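You operate a simulated robot arm through the tools that you are given. There is no shell and no other tool.

The job below is to be done with a simulated two-armed robot. You get a single attempt, and the scene is never put back.

Task
Stir the batch at fast, try it and stand the matching block in the dock.
Fine: lever back to rest before the try; the block marked good for good, else the one marked hold; tins, slider and water button stay.

The check looks at the end state, three seconds after you hand in, the way a careful person would. Anything else that was tipped, shoved, dropped, spilled or broken makes it a failure.

Robot
Two 7-joint arms with fingered hands on one trunk that stands fixed in place. Base frame: the origin is at the foot of the trunk, x ahead of it, y to its left, z up. Units: mm, degrees, N and s.
The left shoulder is at [70, 139, 1023], the right one opposite. With the tool pointing down near the work surface each hand reaches from about 400 to 820 mm from the base axis, measured 20 degrees to its own side. Payload 3.9 kg a hand.
The tool frame of a hand sits at the grasp point between the pads (the TCP): z along the fingers, y along the line on which they close. The tips reach 29 mm beyond it. Largest opening 100 mm; the body of the gripper starts 34 mm behind the TCP. The gripper is a hand of 5 fingers: y runs from the thumb to the fingers, the wrist lies at [-15, -105, -177] in the tool frame.
Orientation is told as [roll, pitch, yaw] about the base's x, y, z axes, in that order, counted from this pose: with the fingers straight down and the wrist toward the robot, the tool's x, y and z point along [0, 1, 0], [1, 0, 0] and [0, 0, -1] of the base frame.

Tools
- The arms move only by the tool move_arm. It takes "left_increments", "right_increments" or both (then of equal length, played together; a hand with none holds still); each is a list of rows, each a list of 6 numbers: the shift along the tool's x, y, z in cm, then the turn, a rotation vector about the tool's x, y, z in degrees. In form: [[tx, ty, tz, wx, wy, wz], ...]. A call has 1 to 20 rows; each row is the pose to reach, as a shift and turn from the pose commanded when the call began, along the tool's axes at that moment. Each row takes 0.2 s and may step no farther than 50 mm and 8.6 degrees from the row before; otherwise, the whole call is refused. A pose out of reach is approached as far as the arm can. The call stops where the force on the tool passes 90 N (or 10 N more than at its start, if that is more) or the arm is blocked; 0.2 s more then pass. In this call time passes only in rows, and 0.2 s behind the last. The reply holds the time, the measured pose of the TCP, the force on the tool along the base axes, the opening and the grip force, in the units named above and with some noise, with the torque about the TCP (base axes, N m) and any sound that the robot's microphone picked up.
- Cameras (640 x 400 px; columns grow to the right, rows downward): "scene" is now at [98.1, 80, 1376.5]; the picture's right is [0.85, -0.52, 0.00], its down [-0.12, -0.20, -0.97] and it looks along [0.51, 0.83, -0.23] (base axes); focal length 214 px, centre (320, 200). "left" rides on the left gripper at [-66, -86, -121] in its tool frame; the picture's right is [-0.76, -0.31, 0.58], its down [0.59, -0.70, 0.40] and it looks along [0.28, 0.64, 0.71] (tool axes); focal length 247 px, centre (320, 200). "right" rides on the right gripper at [66, -86, -121] in its tool frame; the picture's right is [-0.76, 0.31, -0.58], its down [-0.59, -0.70, 0.40] and it looks along [-0.28, 0.64, 0.71] (tool axes); focal length 247 px, centre (320, 200). There is no depth. A picture from a camera that has moved, and an enlarged one, comes with that camera's place and axes in the base frame and with its lens.
- capture(camera): a new picture of that camera. The clock stands still meanwhile.
- slide_trunk(by): slides the trunk up (or, below 0, down) by that many mm; the arms and the scene camera ride with it, the base frame stays. It gives what a move gives, with no picture.
- set_fingers(index, middle, ring, little, thumb_bend, thumb_turn, hand): sets how far each is bent, from 0 (flat) to 1 (curled in); at 0.3 the hand is open as for a grip, at 0.7 the pads meet at the TCP. One left out holds its place. A second passes; each finger stops where it meets its share of the squeeze, and holds until it gets a number again. It is the only way to open and close the hand. It gives what a move gives, with no picture; readings hold the bend of each and the force on index, middle, ring, little, thumb and palm. thumb_turn goes from beside the hand (0) to across from the fingers (1), as for a grip.
- turn_head(pan, tilt): turns the head with the scene camera to pan (to the left, within 86 degrees either way) and tilt (down, from -29 to 69), counted from straight ahead of the robot. It gives what a move gives.
- enlarge(camera, box): a new picture of the part [left, top, right, bottom] of that camera's present view, enlarged. The clock stands still meanwhile.
- close_job(): hands the job in; it is judged then, once.

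Nothing tells you positions but the pictures and the camera data. Unless the task says otherwise, let go and move clear before handing in.

The tools are called after ">>>" by a JSON object that holds its "method" and its "body". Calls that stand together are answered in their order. move_arm: Moves the arms, as the interface text tells. Its arguments: {"type":"object","properties":{"left_increments":{"type":"array"},"right_increments":{"type":"array"}},"required":[]} The other tools are called the same way: slide_trunk (by) slides the trunk up or down; set_fingers (index, middle, ring, little, thumb_bend, thumb_turn, hand) moves the fingers one by one; turn_head (pan, tilt) turns the head that bears the scene camera; capture (camera) takes a picture; enlarge (camera, box) takes an enlarged picture of a part of a camera's view; close_job () hands the job in.

At the start:

```text
time_s: 0.0
left_ee_pos: [64.8, 585.9, 1223.3]
left_tcp_rot: [0.1, -0.1, 58.7]
left_wrist_force: [-0.3, -0.4, -0.3]
left_wrist_torque: [0.0, 0.0, -0.02]
left_grip_width: 99.8
left_grasp_force: 0.1
left_shape: jaw
left_bend: [0.3, 0.3, 0.3, 0.3, 0.3, 0.98]
left_finger forces: [0.0, 0.0, 0.2, 0.0, 0.1, 0.0]
right_ee_pos: [376.8, 206.1, 1325.6]
right_tcp_rot: [1.1, -2.4, 57.5]
right_wrist_force: [1.0, 0.0, 0.2]
right_wrist_torque: [0.01, 0.01, -0.02]
right_grip_width: 99.8
right_grasp_force: 0.0
right_shape: jaw
right_bend: [0.3, 0.3, 0.3, 0.3, 0.3, 0.98]
right_finger forces: [0.0, 0.1, 0.0, 0.0, 0.0, 0.1]
trunk travel left (down, up): [-665.0, 175.0]
head pan, tilt: [58.4, 13.5]
```

scene: 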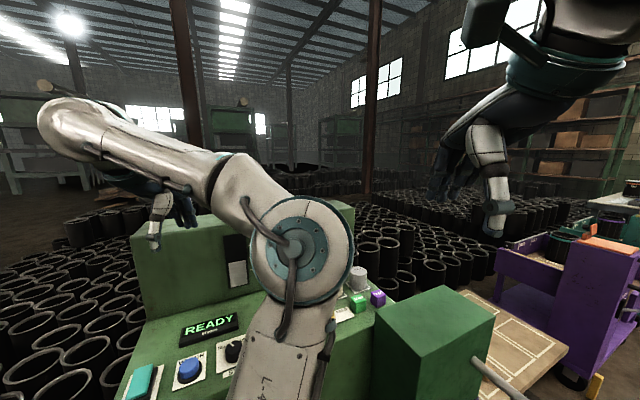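
right: 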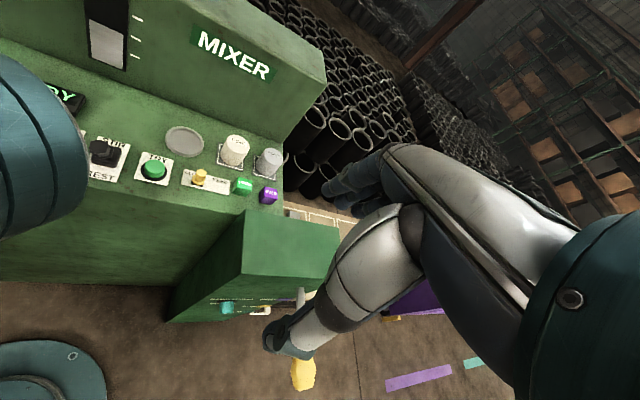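
left: 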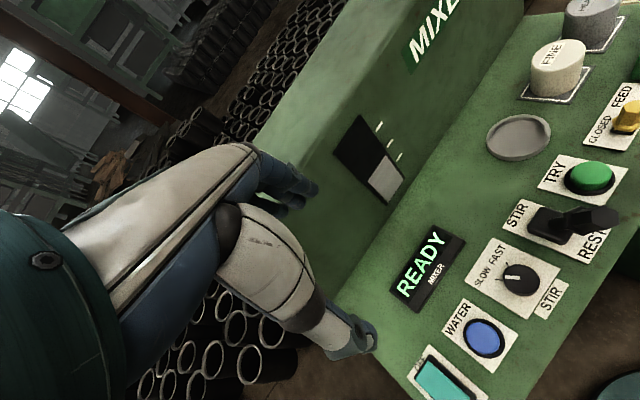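

I see a green mixer console to the robot's left with a READY display, a water button, a slow/fast knob, a stir/rest lever, a green TRY button, a round dock, two tins, a feed slider and two small blocks. I'll look closer at all of it before moving anything.

>>> {"method": "enlarge", "body": {"camera": "left", "box": [380, 0, 640, 400]}}

>>> {"method": "enlarge", "body": {"camera": "right", "box": [60, 80, 340, 255]}}

>>> {"method": "enlarge", "body": {"camera": "scene", "box": [110, 240, 500, 400]}}

```text
1.00 times, centred on (510, 200) of left (not enlarged: the box is as wide or as high as the picture)
camera zoom: at [75.7, 478.6, 1345.5], right [0.49, -0.65, -0.58], down [-0.87, -0.29, -0.4], along [0.09, 0.7, -0.71], focal length 247 px, centre (130, 200)
```

zoom: 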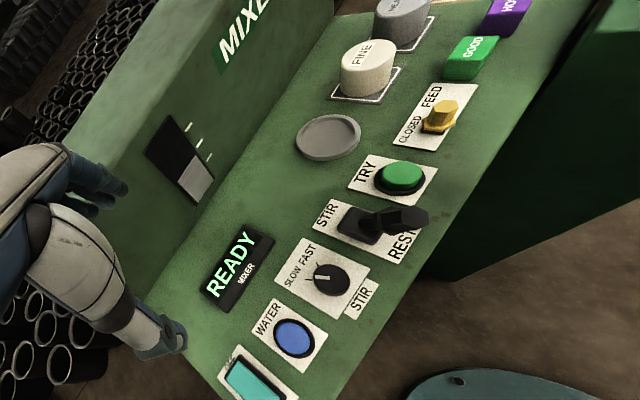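

```text
2.29 times, centred on (200, 168) of right
camera zoom: at [276.1, 163.5, 1444.8], right [0.8, -0.17, 0.57], down [0.12, -0.89, -0.44], along [0.59, 0.42, -0.69], focal length 564 px, centre (594, 274)
```

zoom: 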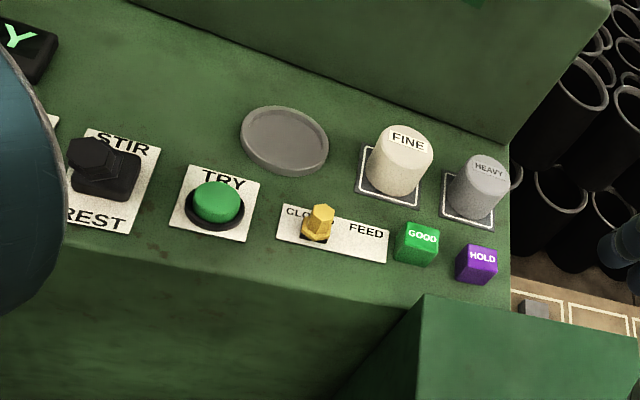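

```text
1.64 times, centred on (305, 320) of scene
camera zoom: at [98.1, 80.0, 1376.5], right [0.85, -0.52, 0.0], down [-0.12, -0.2, -0.97], along [0.51, 0.83, -0.23], focal length 352 px, centre (345, 3)
```

zoom: 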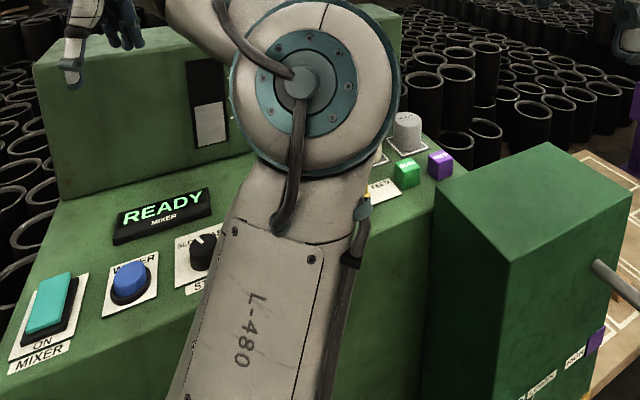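

The console's controls are readable, but the right-hand station (the tray with white outlines, labels on the second green box) is not. I'll turn the head to look around for the dock.

>>> {"method": "turn_head", "body": {"pan": 20, "tilt": 35}}

>>> {"method": "capture", "body": {"camera": "scene"}}

>>> {"method": "capture", "body": {"camera": "right"}}

```text
time_s: 1.1
left_ee_pos: [64.4, 586.1, 1224.2]
left_tcp_rot: [0.2, 0.0, 58.7]
left_wrist_force: [0.5, -0.1, -0.1]
left_wrist_torque: [0.0, -0.03, 0.0]
left_grip_width: 99.7
left_grasp_force: 0.1
left_shape: jaw
left_bend: [0.3, 0.3, 0.3, 0.3, 0.3, 0.98]
left_finger forces: [0.1, 0.0, 0.0, 0.0, 0.0, 0.0]
right_ee_pos: [377.0, 203.4, 1327.6]
right_tcp_rot: [1.3, -2.6, 57.4]
right_wrist_force: [0.1, 1.0, -0.3]
right_wrist_torque: [-0.03, 0.0, -0.04]
right_grip_width: 99.8
right_grasp_force: 0.0
right_shape: jaw
right_bend: [0.3, 0.3, 0.3, 0.3, 0.3, 0.98]
right_finger forces: [0.0, 0.0, 0.1, 0.1, 0.0, 0.0]
trunk travel left (down, up): [-665.0, 175.0]
head pan, tilt: [20.0, 35.0]
```

```text
taken
camera scene: at [131.9, 30.8, 1342.0], right [0.34, -0.94, 0.0], down [-0.54, -0.2, -0.82], along [0.77, 0.28, -0.57], focal length 214 px, centre (320, 200)
```

scene: 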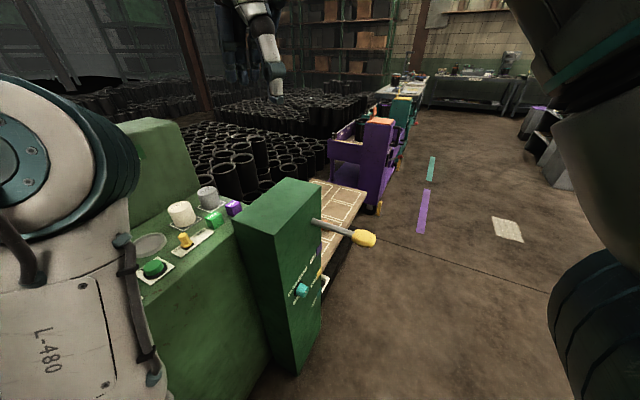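

```text
taken
camera right: at [276.8, 160.7, 1447.0], right [0.8, -0.18, 0.57], down [0.12, -0.89, -0.44], along [0.59, 0.42, -0.69], focal length 247 px, centre (320, 200)
```

right: 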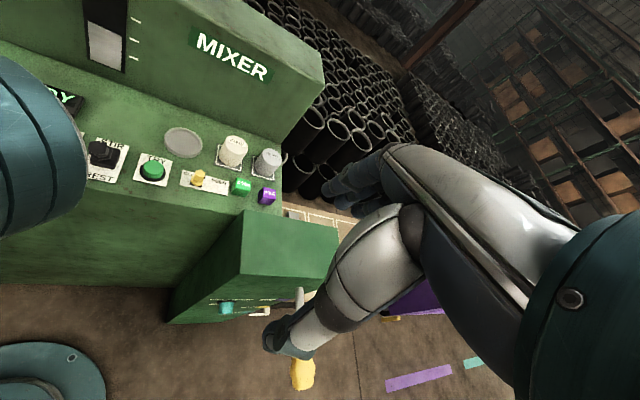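

The right-hand machine has a lever, a small teal knob, and a bench with outlines behind it. I'll enlarge these areas to find where the dock is marked.

>>> {"method": "enlarge", "body": {"camera": "scene", "box": [230, 170, 390, 310]}}

>>> {"method": "enlarge", "body": {"camera": "right", "box": [200, 190, 360, 330]}}

>>> {"method": "enlarge", "body": {"camera": "scene", "box": [100, 170, 260, 290]}}

>>> {"method": "enlarge", "body": {"camera": "scene", "box": [320, 60, 480, 170]}}

```text
2.86 times, centred on (310, 240) of scene
camera zoom: at [131.9, 30.8, 1342.0], right [0.34, -0.94, 0.0], down [-0.54, -0.2, -0.82], along [0.77, 0.28, -0.57], focal length 613 px, centre (349, 86)
```

zoom: 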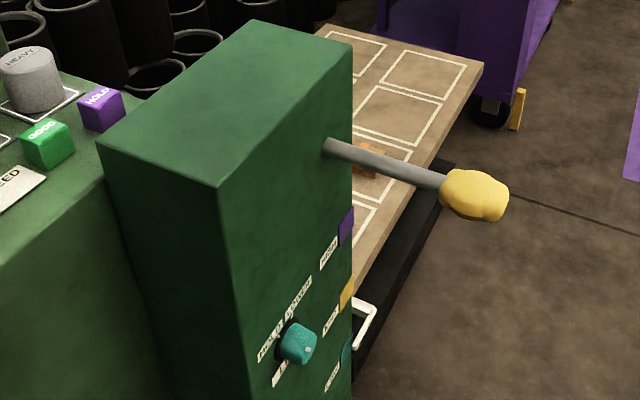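

```text
2.86 times, centred on (280, 260) of right
camera zoom: at [276.8, 160.7, 1447.0], right [0.8, -0.18, 0.57], down [0.12, -0.89, -0.44], along [0.59, 0.42, -0.69], focal length 706 px, centre (434, 29)
```

zoom: 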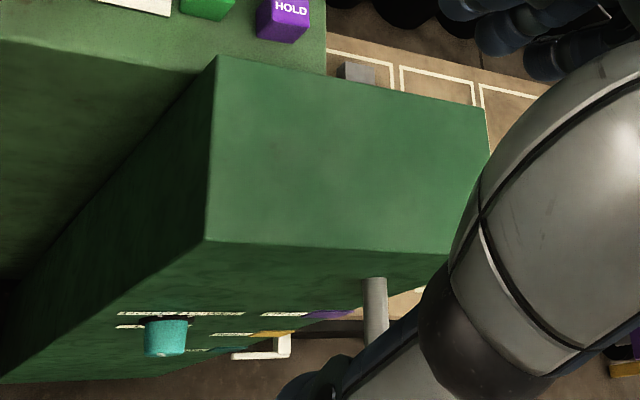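

```text
3.33 times, centred on (180, 230) of scene
camera zoom: at [131.9, 30.8, 1342.0], right [0.34, -0.94, 0.0], down [-0.54, -0.2, -0.82], along [0.77, 0.28, -0.57], focal length 715 px, centre (787, 100)
```

zoom: 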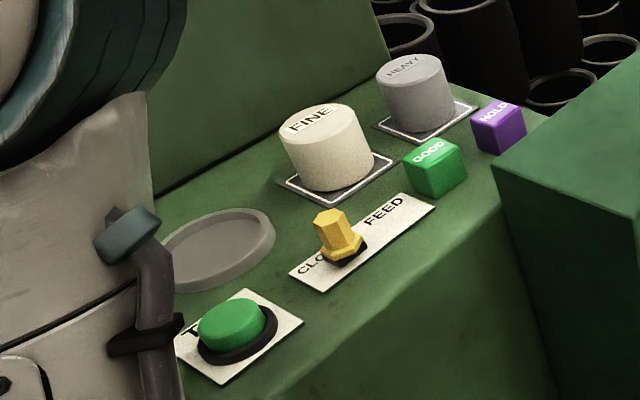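

```text
3.64 times, centred on (400, 115) of scene
camera zoom: at [131.9, 30.8, 1342.0], right [0.34, -0.94, 0.0], down [-0.54, -0.2, -0.82], along [0.77, 0.28, -0.57], focal length 780 px, centre (29, 509)
```

zoom: 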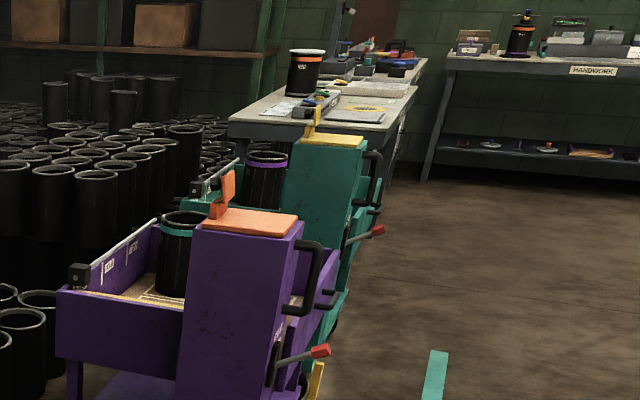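

The blocks GOOD (green) and HOLD (purple) stand at the right end of the console; the grey dished disc between display and tins may be the dock. I'll look at the left end of the console and the area in front for any other dock marking.

>>> {"method": "turn_head", "body": {"pan": 80, "tilt": 35}}

>>> {"method": "capture", "body": {"camera": "scene"}}

>>> {"method": "capture", "body": {"camera": "left"}}

```text
time_s: 2.4
left_ee_pos: [64.7, 585.4, 1225.3]
left_tcp_rot: [0.1, -0.1, 58.7]
left_wrist_force: [-0.4, 0.2, -0.8]
left_wrist_torque: [0.04, 0.03, -0.01]
left_grip_width: 99.7
left_grasp_force: 0.0
left_shape: jaw
left_bend: [0.3, 0.3, 0.3, 0.3, 0.3, 0.98]
left_finger forces: [0.0, 0.0, 0.0, 0.0, 0.1, 0.0]
right_ee_pos: [377.5, 203.1, 1327.8]
right_tcp_rot: [1.3, -2.5, 57.2]
right_wrist_force: [-0.2, -0.2, 0.3]
right_wrist_torque: [0.0, 0.0, 0.0]
right_grip_width: 100.1
right_grasp_force: 0.0
right_shape: jaw
right_bend: [0.3, 0.3, 0.3, 0.3, 0.3, 0.98]
right_finger forces: [0.0, 0.1, 0.0, 0.1, 0.0, 0.0]
trunk travel left (down, up): [-665.0, 175.0]
head pan, tilt: [80.0, 35.0]
```

```text
taken
camera scene: at [64.6, 87.2, 1342.0], right [0.98, -0.17, 0.0], down [-0.1, -0.56, -0.82], along [0.14, 0.81, -0.57], focal length 214 px, centre (320, 200)
```

scene: 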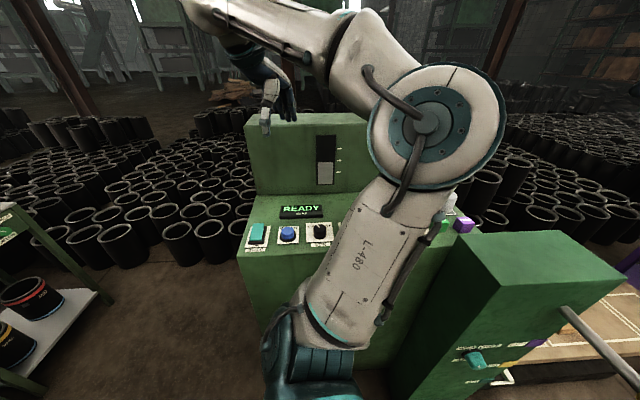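

```text
taken
camera left: at [75.7, 478.6, 1345.5], right [0.49, -0.65, -0.58], down [-0.87, -0.29, -0.4], along [0.09, 0.7, -0.71], focal length 247 px, centre (320, 200)
```

left: 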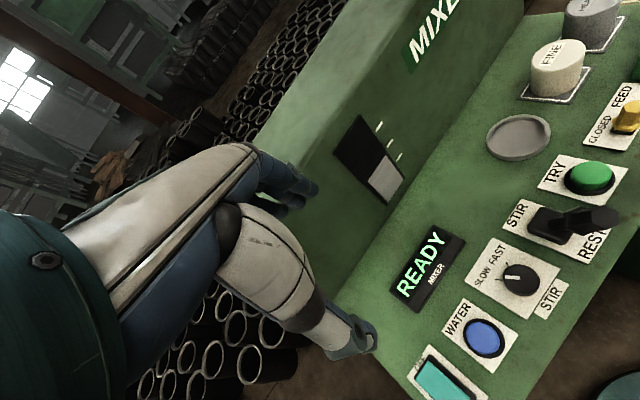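

The display sits near (98, 600, 944) and the knob near (139, 503, 942), so the console top is roughly level at z≈930 with the row running along +x. I'll sweep the head around the rest of the room to be sure what counts as the dock.

>>> {"method": "turn_head", "body": {"pan": -30, "tilt": 35}}

>>> {"method": "capture", "body": {"camera": "scene"}}

>>> {"method": "turn_head", "body": {"pan": 40, "tilt": 60}}

>>> {"method": "capture", "body": {"camera": "scene"}}

```text
time_s: 4.2
left_ee_pos: [64.0, 585.8, 1223.9]
left_tcp_rot: [0.1, 0.0, 58.8]
left_wrist_force: [0.1, 1.0, -0.2]
left_wrist_torque: [0.02, 0.01, 0.01]
left_grip_width: 99.7
left_grasp_force: 0.1
left_shape: jaw
left_bend: [0.3, 0.3, 0.3, 0.3, 0.3, 0.98]
left_finger forces: [0.1, 0.0, 0.1, 0.1, 0.0, 0.0]
right_ee_pos: [378.2, 203.3, 1328.8]
right_tcp_rot: [1.2, -2.6, 57.5]
right_wrist_force: [-0.9, 0.9, -0.1]
right_wrist_torque: [-0.04, 0.01, 0.0]
right_grip_width: 99.7
right_grasp_force: 0.0
right_shape: jaw
right_bend: [0.3, 0.3, 0.3, 0.3, 0.3, 0.98]
right_finger forces: [0.0, 0.0, 0.1, 0.0, 0.0, 0.1]
trunk travel left (down, up): [-665.0, 175.0]
head pan, tilt: [-30.0, 35.0]
```

```text
taken
camera scene: at [125.5, -43.5, 1342.0], right [-0.5, -0.87, 0.0], down [-0.5, 0.29, -0.82], along [0.71, -0.41, -0.57], focal length 214 px, centre (320, 200)
```

scene: 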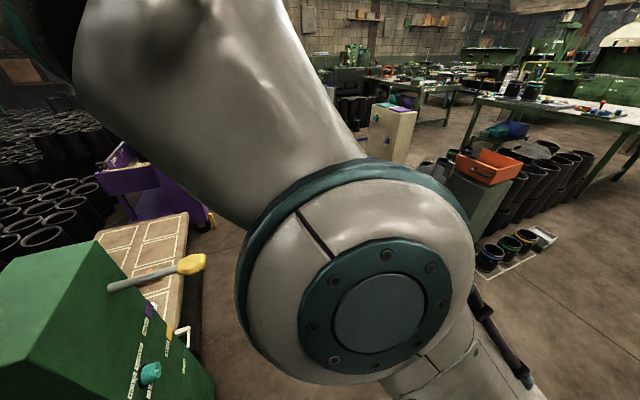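

```text
time_s: 5.6
left_ee_pos: [64.2, 586.3, 1224.9]
left_tcp_rot: [0.1, -0.1, 58.8]
left_wrist_force: [1.1, -0.4, -0.1]
left_wrist_torque: [0.02, -0.01, -0.02]
left_grip_width: 100.1
left_grasp_force: 0.1
left_shape: jaw
left_bend: [0.3, 0.3, 0.3, 0.3, 0.3, 0.98]
left_finger forces: [0.0, 0.1, 0.0, 0.1, 0.0, 0.0]
right_ee_pos: [377.5, 204.2, 1327.5]
right_tcp_rot: [1.4, -2.6, 57.3]
right_wrist_force: [-0.8, 0.2, 0.6]
right_wrist_torque: [0.01, 0.0, 0.0]
right_grip_width: 99.9
right_grasp_force: 0.1
right_shape: jaw
right_bend: [0.3, 0.3, 0.3, 0.3, 0.3, 0.98]
right_finger forces: [0.1, 0.0, 0.0, 0.1, 0.1, 0.0]
trunk travel left (down, up): [-665.0, 175.0]
head pan, tilt: [40.0, 60.0]
```

```text
taken
camera scene: at [100.3, 43.3, 1307.7], right [0.64, -0.77, 0.0], down [-0.66, -0.56, -0.5], along [0.38, 0.32, -0.87], focal length 214 px, centre (320, 200)
```

scene: 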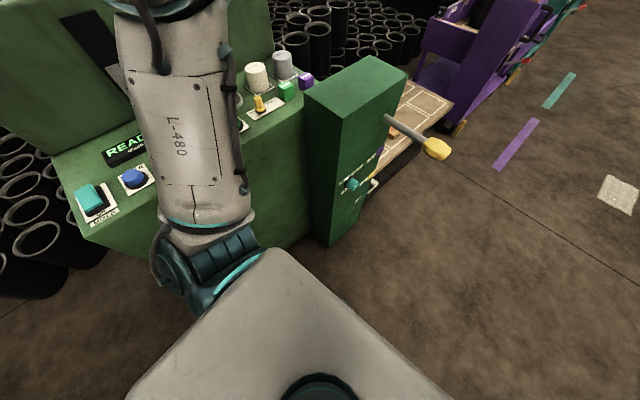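

Nothing else nearby looks like a dock, so the rimmed grey dish on the console is the likely one. I'll enlarge the left-hand view to read the knob setting, lever and dish.

>>> {"method": "enlarge", "body": {"camera": "left", "box": [400, 180, 640, 330]}}

>>> {"method": "enlarge", "body": {"camera": "left", "box": [400, 80, 640, 230]}}

>>> {"method": "enlarge", "body": {"camera": "right", "box": [50, 90, 210, 200]}}

```text
2.67 times, centred on (520, 255) of left
camera zoom: at [75.7, 478.6, 1345.5], right [0.49, -0.65, -0.58], down [-0.87, -0.29, -0.4], along [0.09, 0.7, -0.71], focal length 659 px, centre (-213, 53)
```

zoom: 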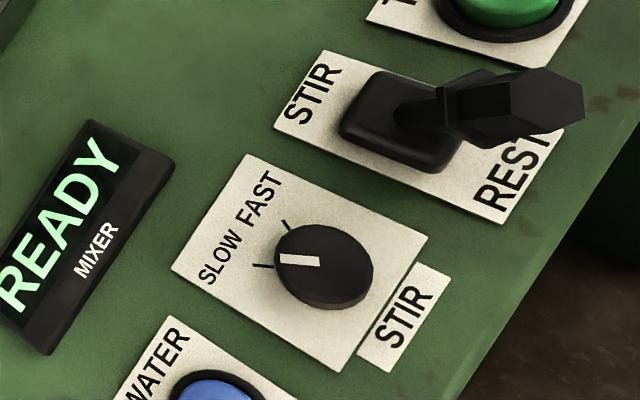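

```text
2.67 times, centred on (520, 155) of left
camera zoom: at [75.7, 478.6, 1345.5], right [0.49, -0.65, -0.58], down [-0.87, -0.29, -0.4], along [0.09, 0.7, -0.71], focal length 659 px, centre (-213, 320)
```

zoom: 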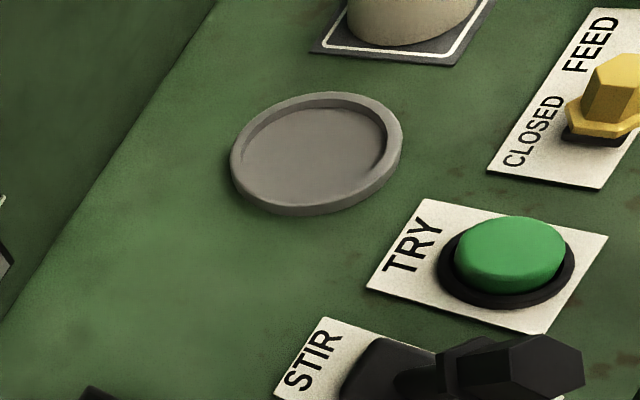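

```text
3.64 times, centred on (130, 145) of right
camera zoom: at [277.0, 160.5, 1447.0], right [0.8, -0.18, 0.57], down [0.12, -0.89, -0.44], along [0.59, 0.42, -0.69], focal length 898 px, centre (1011, 400)
```

zoom: 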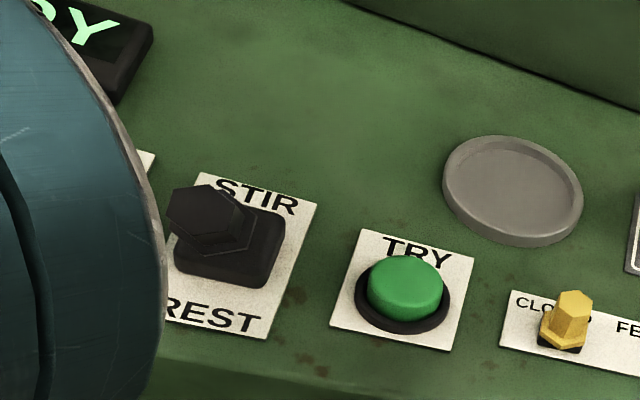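

The knob's white line points at SLOW (about 25° left of straight ahead), with FAST about 55° clockwise. The lever lies at REST and the grey rimmed dish is the dock. I'll draw the right arm back so it doesn't crowd the left elbow, and bring the left hand over the knob at a safe height for a second viewpoint.

>>> {"method": "move_arm", "body": {"left_increments": [[-2.2, -0.7, 1.9, 0, 0, -6], [-4.4, -1.4, 3.8, 0, 0, -12], [-6.6, -2.1, 5.6, 0, 0, -18], [-8.8, -2.8, 7.5, 0, 0, -24], [-11.1, -3.5, 9.4, 0, 0, -30]], "right_increments": [[-3.2, -2.7, 0, 0, 0, 0], [-6.4, -5.4, 0, 0, 0, 0], [-9.5, -8.2, 0, 0, 0, 0], [-12.7, -10.9, 0, 0, 0, 0], [-15.8, -13.6, 0, 0, 0, 0]]}}

>>> {"method": "capture", "body": {"camera": "left"}}

>>> {"method": "turn_head", "body": {"pan": 58, "tilt": 35}}

>>> {"method": "capture", "body": {"camera": "scene"}}

>>> {"method": "capture", "body": {"camera": "right"}}

```text
time_s: 6.8
left_ee_pos: [140.6, 497.1, 1130.9]
left_tcp_rot: [0.0, -0.2, 88.8]
left_wrist_force: [0.7, -0.2, -0.5]
left_wrist_torque: [-0.02, 0.01, 0.02]
left_grip_width: 99.6
left_grasp_force: 0.1
left_shape: jaw
left_bend: [0.3, 0.3, 0.3, 0.3, 0.3, 0.98]
left_finger forces: [0.0, 0.0, 0.0, 0.1, 0.0, 0.0]
right_ee_pos: [436.5, 6.0, 1315.8]
right_tcp_rot: [1.2, -2.4, 57.5]
right_wrist_force: [-0.1, -0.2, 0.3]
right_wrist_torque: [0.05, 0.01, 0.0]
right_grip_width: 99.9
right_grasp_force: 0.0
right_shape: jaw
right_bend: [0.3, 0.3, 0.3, 0.3, 0.3, 0.98]
right_finger forces: [0.0, 0.0, 0.0, 0.1, 0.0, 0.1]
trunk travel left (down, up): [-665.0, 175.0]
head pan, tilt: [40.0, 60.0]
```

```text
taken
camera left: at [203.9, 410.7, 1251.7], right [0.75, -0.32, -0.58], down [-0.6, -0.69, -0.4], along [-0.27, 0.65, -0.71], focal length 247 px, centre (320, 200)
```

left: 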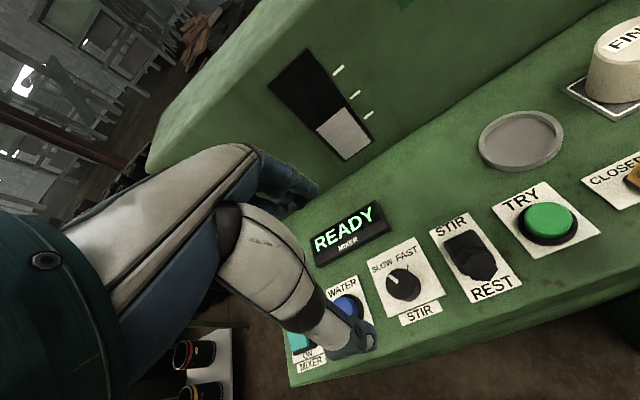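

```text
time_s: 7.7
left_ee_pos: [137.8, 500.6, 1130.2]
left_tcp_rot: [0.0, -0.1, 88.6]
left_wrist_force: [-0.4, 0.8, -1.1]
left_wrist_torque: [-0.05, 0.01, 0.0]
left_grip_width: 99.8
left_grasp_force: 0.1
left_shape: jaw
left_bend: [0.3, 0.3, 0.3, 0.3, 0.3, 0.98]
left_finger forces: [0.1, 0.0, 0.1, 0.0, 0.0, 0.1]
right_ee_pos: [435.1, 8.0, 1315.7]
right_tcp_rot: [1.1, -2.5, 57.6]
right_wrist_force: [-0.2, -0.4, 0.5]
right_wrist_torque: [0.0, -0.02, 0.01]
right_grip_width: 99.6
right_grasp_force: 0.1
right_shape: jaw
right_bend: [0.3, 0.3, 0.3, 0.3, 0.3, 0.98]
right_finger forces: [0.0, 0.1, 0.0, 0.0, 0.1, 0.0]
trunk travel left (down, up): [-665.0, 175.0]
head pan, tilt: [58.0, 35.0]
```

```text
taken
camera scene: at [96.1, 74.9, 1341.9], right [0.85, -0.53, 0.0], down [-0.3, -0.49, -0.82], along [0.43, 0.69, -0.57], focal length 214 px, centre (320, 200)
```

scene: 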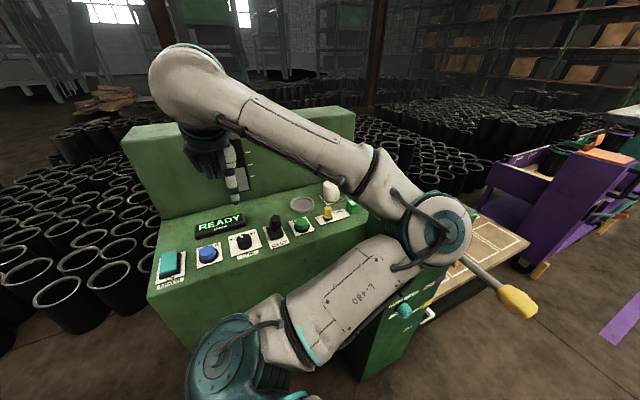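

```text
taken
camera right: at [335.4, -35.0, 1435.4], right [0.8, -0.17, 0.57], down [0.12, -0.89, -0.44], along [0.59, 0.42, -0.69], focal length 247 px, centre (320, 200)
```

right: 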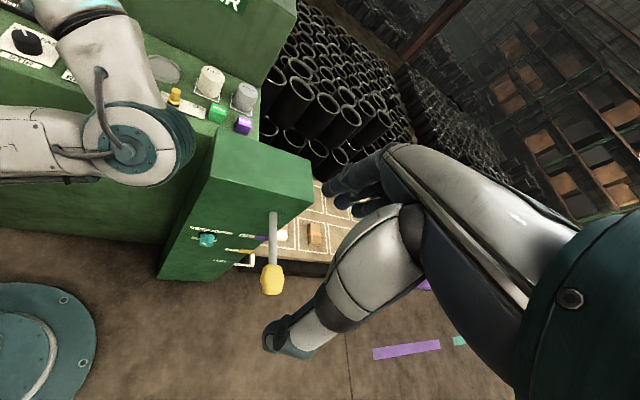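

The scene camera now sees the whole console clear of the arm. I estimate knob centre (140, 498), lever base (219, 498), TRY top (291, 479, 949), with the console turned about 8° clockwise. I'll enlarge to see lever height, knob size and the hand's fingers.

>>> {"method": "enlarge", "body": {"camera": "scene", "box": [140, 180, 360, 300]}}

>>> {"method": "enlarge", "body": {"camera": "left", "box": [340, 190, 600, 350]}}

>>> {"method": "enlarge", "body": {"camera": "left", "box": [200, 130, 420, 370]}}

```text
2.91 times, centred on (250, 240) of scene
camera zoom: at [96.1, 74.9, 1341.9], right [0.85, -0.53, 0.0], down [-0.3, -0.49, -0.82], along [0.43, 0.69, -0.57], focal length 624 px, centre (524, 84)
```

zoom: 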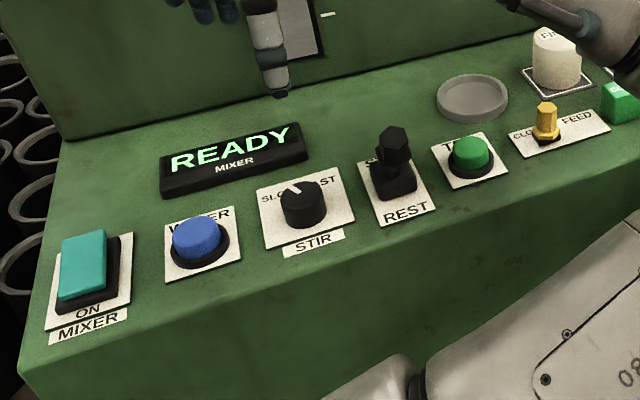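

```text
2.46 times, centred on (470, 270) of left
camera zoom: at [202.7, 412.0, 1251.7], right [0.75, -0.32, -0.58], down [-0.6, -0.69, -0.4], along [-0.27, 0.65, -0.71], focal length 608 px, centre (-49, 28)
```

zoom: 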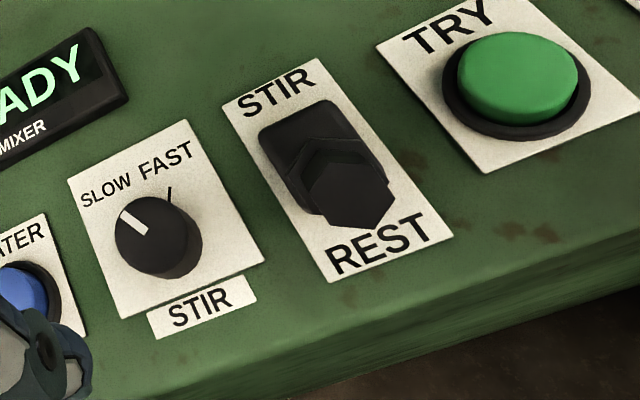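

```text
1.67 times, centred on (310, 250) of left
camera zoom: at [202.7, 412.0, 1251.7], right [0.75, -0.32, -0.58], down [-0.6, -0.69, -0.4], along [-0.27, 0.65, -0.71], focal length 412 px, centre (337, 117)
```

zoom: 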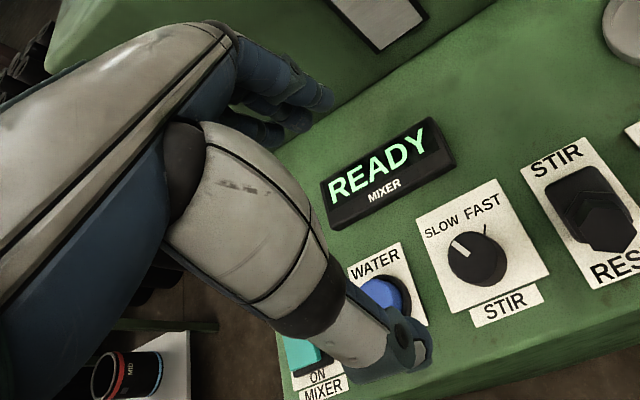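

The knob is about 40 mm wide with its top near z≈965 on a panel at z≈934; the lever head stands high at about (214, 462, 1013). I'll turn the left hand for the knob grip and come down part way, then check clearances.

>>> {"method": "move_arm", "body": {"left_increments": [[-0.1, 0, 2, 0, 0, -6.5], [-0.1, -0.1, 4, 0, 0, -13], [-0.1, -0.1, 6.5, 0, 0, -19.3], [-0.1, -0.1, 9, 0, 0, -19.3]]}}

>>> {"method": "capture", "body": {"camera": "scene"}}

>>> {"method": "capture", "body": {"camera": "left"}}

>>> {"method": "capture", "body": {"camera": "right"}}

```text
time_s: 8.7
left_ee_pos: [142.0, 498.8, 1038.7]
left_tcp_rot: [0.0, 0.0, 108.1]
left_wrist_force: [-0.1, -1.0, -0.3]
left_wrist_torque: [0.01, 0.01, 0.01]
left_grip_width: 99.7
left_grasp_force: 0.2
left_shape: jaw
left_bend: [0.3, 0.3, 0.3, 0.3, 0.3, 0.98]
left_finger forces: [0.0, 0.2, 0.0, 0.1, 0.0, 0.0]
right_ee_pos: [436.0, 7.2, 1315.8]
right_tcp_rot: [1.1, -2.2, 57.5]
right_wrist_force: [-0.1, 0.7, 0.9]
right_wrist_torque: [0.02, -0.03, 0.03]
right_grip_width: 99.8
right_grasp_force: 0.0
right_shape: jaw
right_bend: [0.3, 0.3, 0.3, 0.3, 0.3, 0.98]
right_finger forces: [0.1, 0.0, 0.0, 0.0, 0.0, 0.1]
trunk travel left (down, up): [-665.0, 175.0]
head pan, tilt: [58.0, 35.0]
```

```text
taken
camera scene: at [95.9, 75.4, 1342.0], right [0.85, -0.53, 0.0], down [-0.3, -0.49, -0.82], along [0.43, 0.69, -0.57], focal length 214 px, centre (320, 200)
```

scene: 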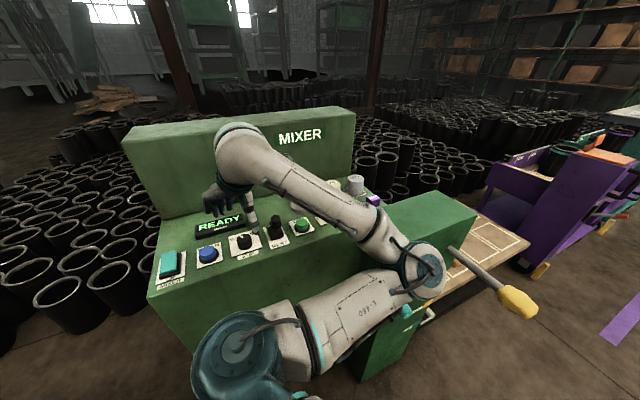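

```text
taken
camera left: at [231.2, 437.2, 1160.2], right [0.81, -0.05, -0.58], down [-0.34, -0.85, -0.4], along [-0.47, 0.52, -0.71], focal length 247 px, centre (320, 200)
```

left: 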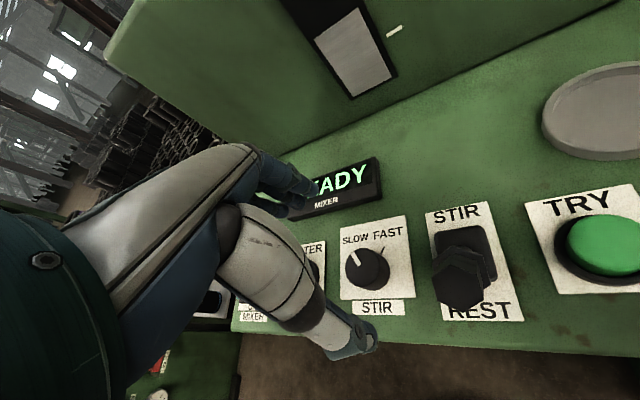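

```text
taken
camera right: at [335.3, -34.8, 1435.5], right [0.8, -0.17, 0.57], down [0.12, -0.89, -0.44], along [0.59, 0.42, -0.69], focal length 247 px, centre (320, 200)
```

right: 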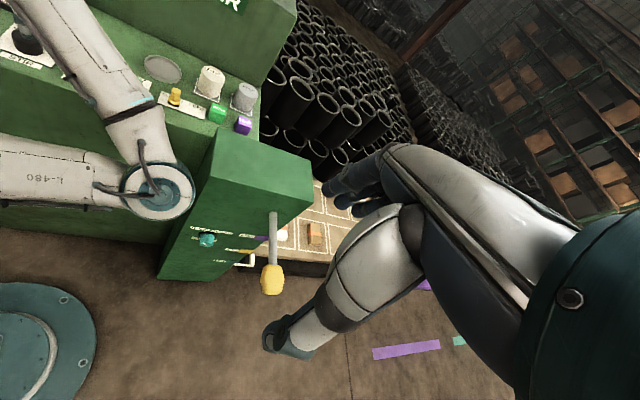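

The left elbow hangs low near (357, 172, 1053), getting close to the second machine's box top (z≈972, corner near (450, 262)). I'll raise the trunk 170 mm so the elbow stays well above it, then come down again.

>>> {"method": "slide_trunk", "body": {"by": 170}}

>>> {"method": "move_arm", "body": {"left_increments": [[0, 0, 4, 0, 0, 0], [0, 0, 8, 0, 0, 0], [0, 0, 12, 0, 0, 0], [0, 0, 16, 0, 0, 0]]}}

>>> {"method": "capture", "body": {"camera": "scene"}}

>>> {"method": "capture", "body": {"camera": "right"}}

>>> {"method": "capture", "body": {"camera": "left"}}

```text
time_s: 10.7
left_ee_pos: [143.3, 498.4, 1209.5]
left_tcp_rot: [0.1, -0.1, 108.0]
left_wrist_force: [0.6, 0.2, -0.4]
left_wrist_torque: [-0.01, -0.01, 0.0]
left_grip_width: 99.7
left_grasp_force: 0.1
left_shape: jaw
left_bend: [0.3, 0.3, 0.3, 0.3, 0.3, 0.98]
left_finger forces: [0.1, 0.1, 0.0, 0.0, 0.1, 0.0]
right_ee_pos: [435.9, 7.5, 1487.6]
right_tcp_rot: [1.1, -2.3, 57.5]
right_wrist_force: [-0.3, 0.4, -1.0]
right_wrist_torque: [0.0, -0.01, 0.0]
right_grip_width: 99.8
right_grasp_force: 0.2
right_shape: jaw
right_bend: [0.3, 0.3, 0.3, 0.3, 0.3, 0.98]
right_finger forces: [0.0, 0.0, 0.0, 0.1, 0.0, 0.0]
trunk travel left (down, up): [-835.0, 5.0]
head pan, tilt: [58.0, 35.0]
```

```text
time_s: 11.7
left_ee_pos: [160.8, 541.2, 1054.8]
left_tcp_rot: [0.0, -0.1, 108.0]
left_wrist_force: [0.6, 0.2, -0.1]
left_wrist_torque: [0.02, 0.03, -0.01]
left_grip_width: 99.7
left_grasp_force: 0.0
left_shape: jaw
left_bend: [0.3, 0.3, 0.3, 0.3, 0.3, 0.98]
left_finger forces: [0.0, 0.0, 0.0, 0.0, 0.1, 0.0]
left hand out of reach, approached as far as the arm can: row 2, 3, 4
right_ee_pos: [435.3, 8.8, 1486.5]
right_tcp_rot: [1.1, -2.3, 57.5]
right_wrist_force: [-0.7, 0.2, 0.4]
right_wrist_torque: [0.0, -0.02, -0.02]
right_grip_width: 99.9
right_grasp_force: 0.1
right_shape: jaw
right_bend: [0.3, 0.3, 0.3, 0.3, 0.3, 0.98]
right_finger forces: [0.0, 0.1, 0.0, 0.0, 0.0, 0.1]
trunk travel left (down, up): [-835.0, 5.0]
head pan, tilt: [58.0, 35.0]
```

```text
taken
camera scene: at [96.0, 75.7, 1512.0], right [0.85, -0.53, 0.0], down [-0.3, -0.49, -0.82], along [0.43, 0.69, -0.57], focal length 214 px, centre (320, 200)
```

scene: 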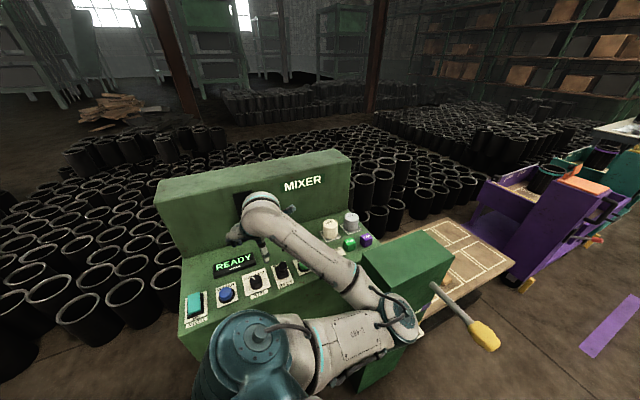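

```text
taken
camera right: at [335.4, -34.4, 1605.5], right [0.8, -0.17, 0.57], down [0.12, -0.89, -0.44], along [0.59, 0.42, -0.69], focal length 247 px, centre (320, 200)
```

right: 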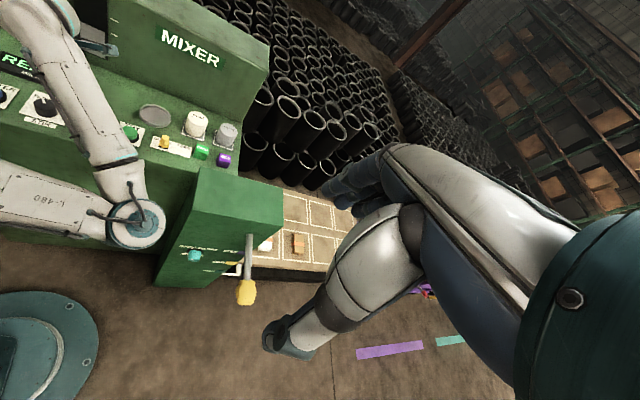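

```text
taken
camera left: at [249.4, 479.6, 1176.9], right [0.81, -0.06, -0.58], down [-0.34, -0.85, -0.4], along [-0.47, 0.52, -0.71], focal length 247 px, centre (320, 200)
```

left: 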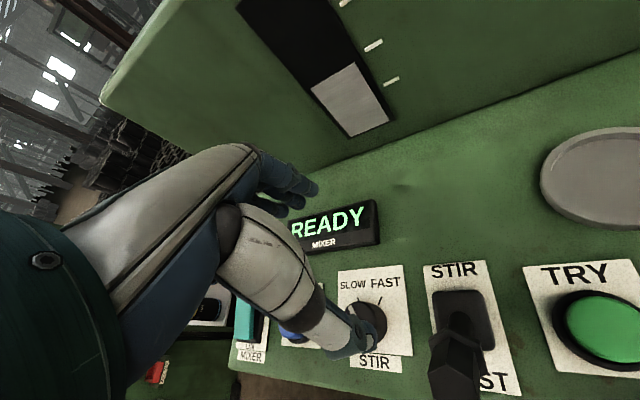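

With the trunk raised, the arm folds too tightly and can't reach straight down there, so it drifted to (161, 541, 1055) in free air, touching nothing. I'll go back up, then use a lower trunk instead, watching the elbow.

>>> {"method": "move_arm", "body": {"left_increments": [[0, 0, -4, 0, 0, 0], [0, 0, -8, 0, 0, 0], [0, 0, -12, 0, 0, 0], [0, 0, -16, 0, 0, 0]]}}

```text
time_s: 12.7
left_ee_pos: [161.1, 537.8, 1216.6]
left_tcp_rot: [0.0, 0.0, 108.1]
left_wrist_force: [-0.1, -0.3, 1.3]
left_wrist_torque: [0.03, 0.01, -0.02]
left_grip_width: 99.9
left_grasp_force: 0.1
left_shape: jaw
left_bend: [0.3, 0.3, 0.3, 0.3, 0.3, 0.98]
left_finger forces: [0.1, 0.0, 0.0, 0.1, 0.0, 0.0]
right_ee_pos: [436.0, 7.4, 1486.0]
right_tcp_rot: [1.1, -2.3, 57.5]
right_wrist_force: [-0.1, 0.4, -0.5]
right_wrist_torque: [0.0, -0.02, 0.04]
right_grip_width: 99.8
right_grasp_force: 0.0
right_shape: jaw
right_bend: [0.3, 0.3, 0.3, 0.3, 0.3, 0.98]
right_finger forces: [0.1, 0.0, 0.1, 0.0, 0.0, 0.0]
trunk travel left (down, up): [-835.0, 5.0]
head pan, tilt: [58.0, 35.0]
```

The hand is at about (161, 539, 1215). I'll bring it back over the knob and lower the trunk to its starting height.

>>> {"method": "move_arm", "body": {"left_increments": [[1.6, -1.6, 0, 0, 0, 0], [3.2, -3.3, 0, 0, 0, 0], [3.2, -3.3, 0, 0, 0, 0]]}}

>>> {"method": "slide_trunk", "body": {"by": -170}}

>>> {"method": "capture", "body": {"camera": "left"}}

>>> {"method": "enlarge", "body": {"camera": "scene", "box": [140, 160, 380, 320]}}

```text
time_s: 13.4
left_ee_pos: [143.7, 498.7, 1217.9]
left_tcp_rot: [0.0, -0.1, 108.1]
left_wrist_force: [-0.3, 0.3, 0.2]
left_wrist_torque: [0.01, 0.01, -0.01]
left_grip_width: 99.9
left_grasp_force: 0.1
left_shape: jaw
left_bend: [0.3, 0.3, 0.3, 0.3, 0.3, 0.98]
left_finger forces: [0.0, 0.0, 0.1, 0.1, 0.0, 0.0]
right_ee_pos: [435.5, 9.7, 1485.3]
right_tcp_rot: [1.1, -2.3, 57.5]
right_wrist_force: [-0.3, 0.4, -0.2]
right_wrist_torque: [-0.01, 0.03, 0.02]
right_grip_width: 99.7
right_grasp_force: 0.0
right_shape: jaw
right_bend: [0.3, 0.3, 0.3, 0.3, 0.3, 0.98]
right_finger forces: [0.0, 0.1, 0.1, 0.0, 0.0, 0.0]
trunk travel left (down, up): [-835.0, 5.0]
head pan, tilt: [58.0, 35.0]
```

```text
time_s: 15.4
left_ee_pos: [144.5, 498.1, 1048.7]
left_tcp_rot: [0.1, -0.1, 108.0]
left_wrist_force: [0.2, 0.6, -0.2]
left_wrist_torque: [-0.03, -0.03, 0.0]
left_grip_width: 99.4
left_grasp_force: 0.2
left_shape: jaw
left_bend: [0.3, 0.3, 0.3, 0.3, 0.3, 0.98]
left_finger forces: [0.0, 0.0, 0.0, 0.0, 0.0, 0.1]
right_ee_pos: [435.4, 8.7, 1316.1]
right_tcp_rot: [1.2, -2.4, 57.5]
right_wrist_force: [-0.1, -0.4, 0.8]
right_wrist_torque: [0.0, 0.05, -0.01]
right_grip_width: 100.1
right_grasp_force: 0.0
right_shape: jaw
right_bend: [0.3, 0.3, 0.3, 0.3, 0.3, 0.98]
right_finger forces: [0.1, 0.0, 0.1, 0.0, 0.0, 0.0]
trunk travel left (down, up): [-665.0, 175.0]
head pan, tilt: [58.0, 35.0]
```

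```text
taken
camera left: at [232.6, 436.3, 1169.3], right [0.81, -0.06, -0.58], down [-0.34, -0.85, -0.4], along [-0.47, 0.52, -0.71], focal length 247 px, centre (320, 200)
```

left: 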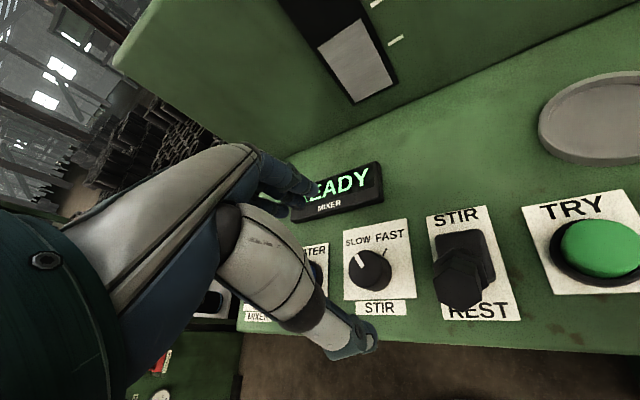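

```text
2.50 times, centred on (260, 240) of scene
camera zoom: at [95.7, 75.1, 1342.0], right [0.85, -0.53, 0.0], down [-0.3, -0.49, -0.82], along [0.43, 0.69, -0.57], focal length 536 px, centre (470, 100)
```

zoom: 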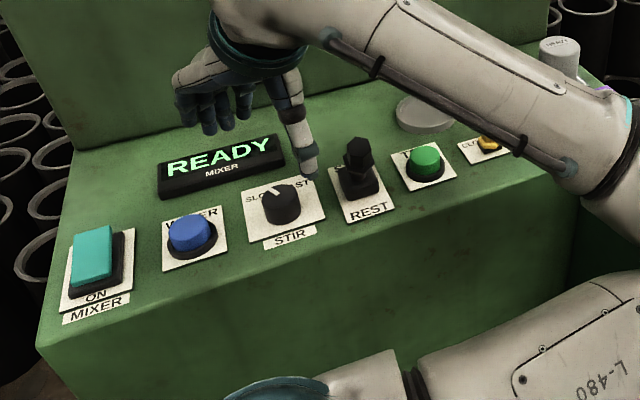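

The hand is back over the knob at z≈1049 with the trunk at its starting height. I'll refine the knob centre from this view before closing in.

>>> {"method": "enlarge", "body": {"camera": "left", "box": [300, 190, 460, 330]}}

>>> {"method": "enlarge", "body": {"camera": "scene", "box": [200, 190, 320, 280]}}

```text
2.86 times, centred on (380, 260) of left
camera zoom: at [232.6, 436.3, 1169.3], right [0.81, -0.06, -0.58], down [-0.34, -0.85, -0.4], along [-0.47, 0.52, -0.71], focal length 706 px, centre (149, 29)
```

zoom: 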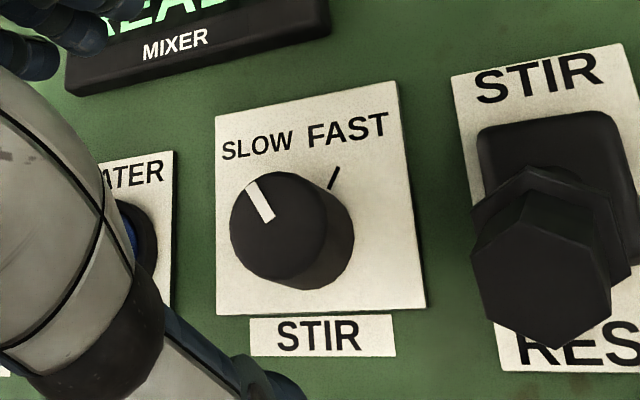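

```text
4.44 times, centred on (260, 235) of scene
camera zoom: at [95.7, 75.1, 1342.0], right [0.85, -0.53, 0.0], down [-0.3, -0.49, -0.82], along [0.43, 0.69, -0.57], focal length 953 px, centre (587, 44)
```

zoom: 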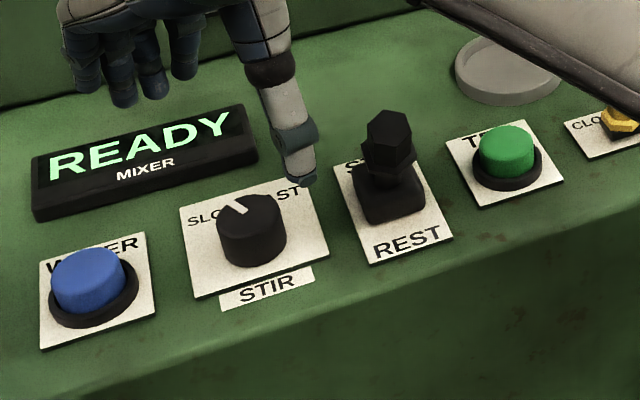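

I refine the knob top centre to about (138, 500, 957) and the panel at z≈934; the thumb tip reaches about 39 mm beyond the TCP when open. I'll correct x/y and lower with the trunk to just around the knob's top, then check.

>>> {"method": "move_arm", "body": {"left_increments": [[0.5, 0.2, 0, 0, 0, 0], [0.5, 0.2, 0, 0, 0, 0]]}}

>>> {"method": "slide_trunk", "body": {"by": -55}}

>>> {"method": "capture", "body": {"camera": "left"}}

>>> {"method": "enlarge", "body": {"camera": "scene", "box": [160, 140, 360, 270]}}

>>> {"method": "capture", "body": {"camera": "right"}}

```text
time_s: 16.0
left_ee_pos: [138.4, 498.4, 1047.9]
left_tcp_rot: [0.0, -0.1, 107.9]
left_wrist_force: [1.0, -1.3, 0.1]
left_wrist_torque: [0.02, -0.02, -0.01]
left_grip_width: 99.6
left_grasp_force: 0.0
left_shape: jaw
left_bend: [0.3, 0.3, 0.3, 0.3, 0.3, 0.98]
left_finger forces: [0.1, 0.0, 0.1, 0.0, 0.0, 0.0]
right_ee_pos: [435.9, 8.6, 1316.4]
right_tcp_rot: [1.1, -2.4, 57.5]
right_wrist_force: [-0.3, -0.1, -0.2]
right_wrist_torque: [0.04, -0.02, -0.02]
right_grip_width: 100.0
right_grasp_force: 0.0
right_shape: jaw
right_bend: [0.3, 0.3, 0.3, 0.3, 0.3, 0.98]
right_finger forces: [0.0, 0.1, 0.1, 0.0, 0.0, 0.0]
trunk travel left (down, up): [-665.0, 175.0]
head pan, tilt: [58.0, 35.0]
```

```text
time_s: 16.9
left_ee_pos: [138.8, 498.3, 992.3]
left_tcp_rot: [0.0, -0.1, 108.0]
left_wrist_force: [0.5, 0.4, 0.3]
left_wrist_torque: [0.04, -0.04, 0.02]
left_grip_width: 99.9
left_grasp_force: 0.0
left_shape: jaw
left_bend: [0.3, 0.3, 0.3, 0.3, 0.3, 0.98]
left_finger forces: [0.1, 0.0, 0.1, 0.0, 0.0, 0.0]
right_ee_pos: [434.3, 7.6, 1261.9]
right_tcp_rot: [1.1, -2.3, 57.6]
right_wrist_force: [0.0, 0.3, 0.0]
right_wrist_torque: [-0.01, 0.02, 0.01]
right_grip_width: 99.8
right_grasp_force: 0.0
right_shape: jaw
right_bend: [0.3, 0.3, 0.3, 0.3, 0.3, 0.98]
right_finger forces: [0.1, 0.1, 0.1, 0.0, 0.0, 0.1]
trunk travel left (down, up): [-610.0, 230.0]
head pan, tilt: [58.0, 35.0]
```

```text
taken
camera left: at [227.1, 437.3, 1114.0], right [0.81, -0.06, -0.58], down [-0.34, -0.85, -0.4], along [-0.47, 0.52, -0.71], focal length 247 px, centre (320, 200)
```

left: 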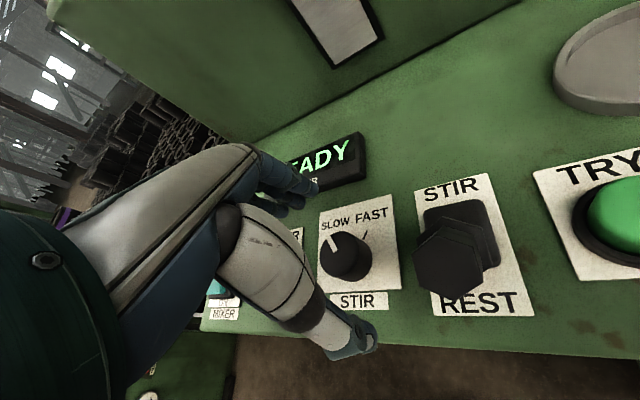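

```text
3.08 times, centred on (260, 205) of scene
camera zoom: at [95.7, 75.1, 1287.0], right [0.85, -0.53, 0.0], down [-0.3, -0.49, -0.82], along [0.43, 0.69, -0.57], focal length 660 px, centre (505, 185)
```

zoom: 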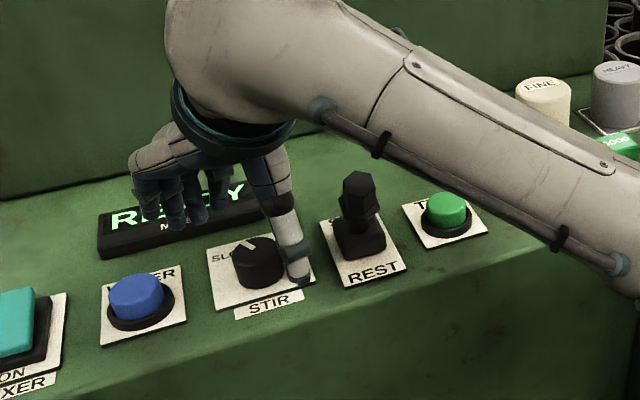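

```text
taken
camera right: at [335.1, -35.0, 1380.5], right [0.8, -0.17, 0.57], down [0.12, -0.89, -0.44], along [0.59, 0.42, -0.69], focal length 247 px, centre (320, 200)
```

right: 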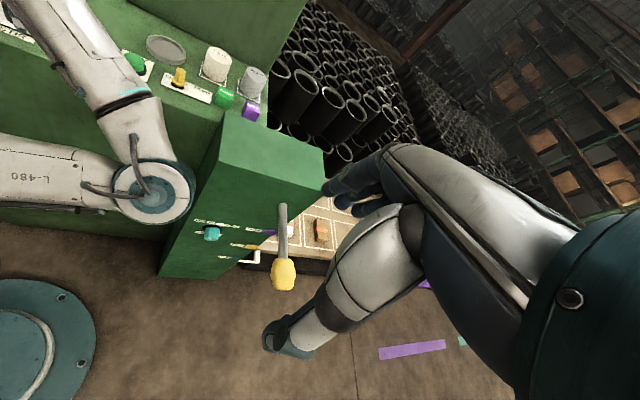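

The elbow remains clear of the second machine, and the fingers straddle the knob, but the open index tip is near the display's front edge. I'll pre-close the hand partly (to about 65 mm) so the tips stay clear before lowering the rest.

>>> {"method": "set_fingers", "body": {"hand": "left", "index": 0.43, "middle": 0.43, "ring": 0.43, "little": 0.43, "thumb_bend": 0.43}}

>>> {"method": "enlarge", "body": {"camera": "left", "box": [220, 130, 440, 370]}}

>>> {"method": "enlarge", "body": {"camera": "scene", "box": [190, 160, 290, 240]}}

```text
time_s: 17.9
left_ee_pos: [138.8, 498.3, 993.7]
left_tcp_rot: [0.0, -0.1, 108.0]
left_wrist_force: [-0.1, 0.0, 0.4]
left_wrist_torque: [0.01, 0.03, -0.02]
left_grip_width: 68.0
left_grasp_force: 0.0
left_shape: fingers
left_bend: [0.43, 0.43, 0.43, 0.43, 0.43, 0.98]
left_finger forces: [0.1, 0.0, 0.0, 0.0, 0.1, 0.1]
right_ee_pos: [435.9, 8.8, 1261.4]
right_tcp_rot: [1.1, -2.4, 57.5]
right_wrist_force: [0.7, -0.3, -0.1]
right_wrist_torque: [0.02, 0.0, 0.01]
right_grip_width: 99.8
right_grasp_force: 0.1
right_shape: jaw
right_bend: [0.3, 0.3, 0.3, 0.3, 0.3, 0.98]
right_finger forces: [0.1, 0.0, 0.0, 0.0, 0.0, 0.1]
trunk travel left (down, up): [-610.0, 230.0]
head pan, tilt: [58.0, 35.0]
```

```text
1.67 times, centred on (330, 250) of left
camera zoom: at [227.2, 437.3, 1113.9], right [0.81, -0.06, -0.58], down [-0.34, -0.85, -0.4], along [-0.47, 0.52, -0.71], focal length 412 px, centre (303, 117)
```

zoom: 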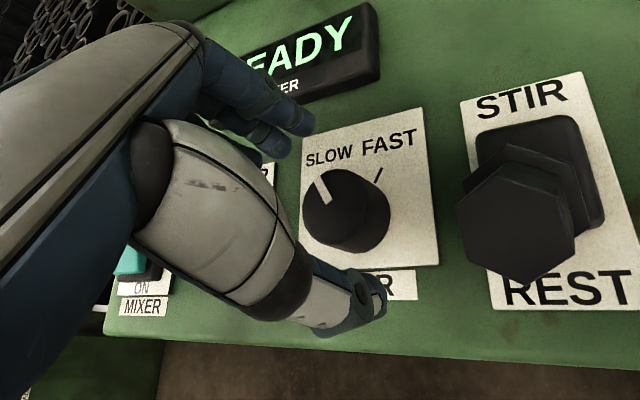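

```text
5.00 times, centred on (240, 200) of scene
camera zoom: at [95.8, 75.2, 1287.0], right [0.85, -0.53, 0.0], down [-0.3, -0.49, -0.82], along [0.43, 0.69, -0.57], focal length 1072 px, centre (720, 200)
```

zoom: 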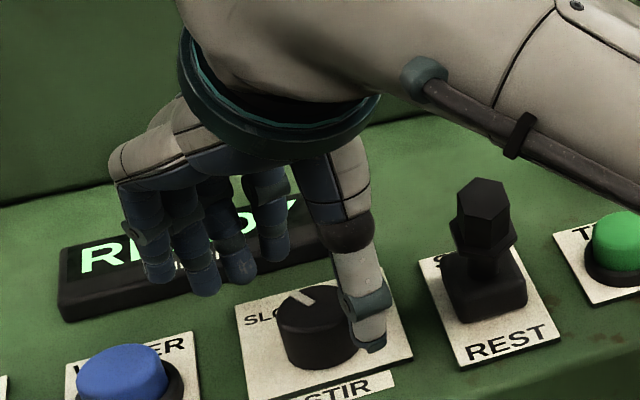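

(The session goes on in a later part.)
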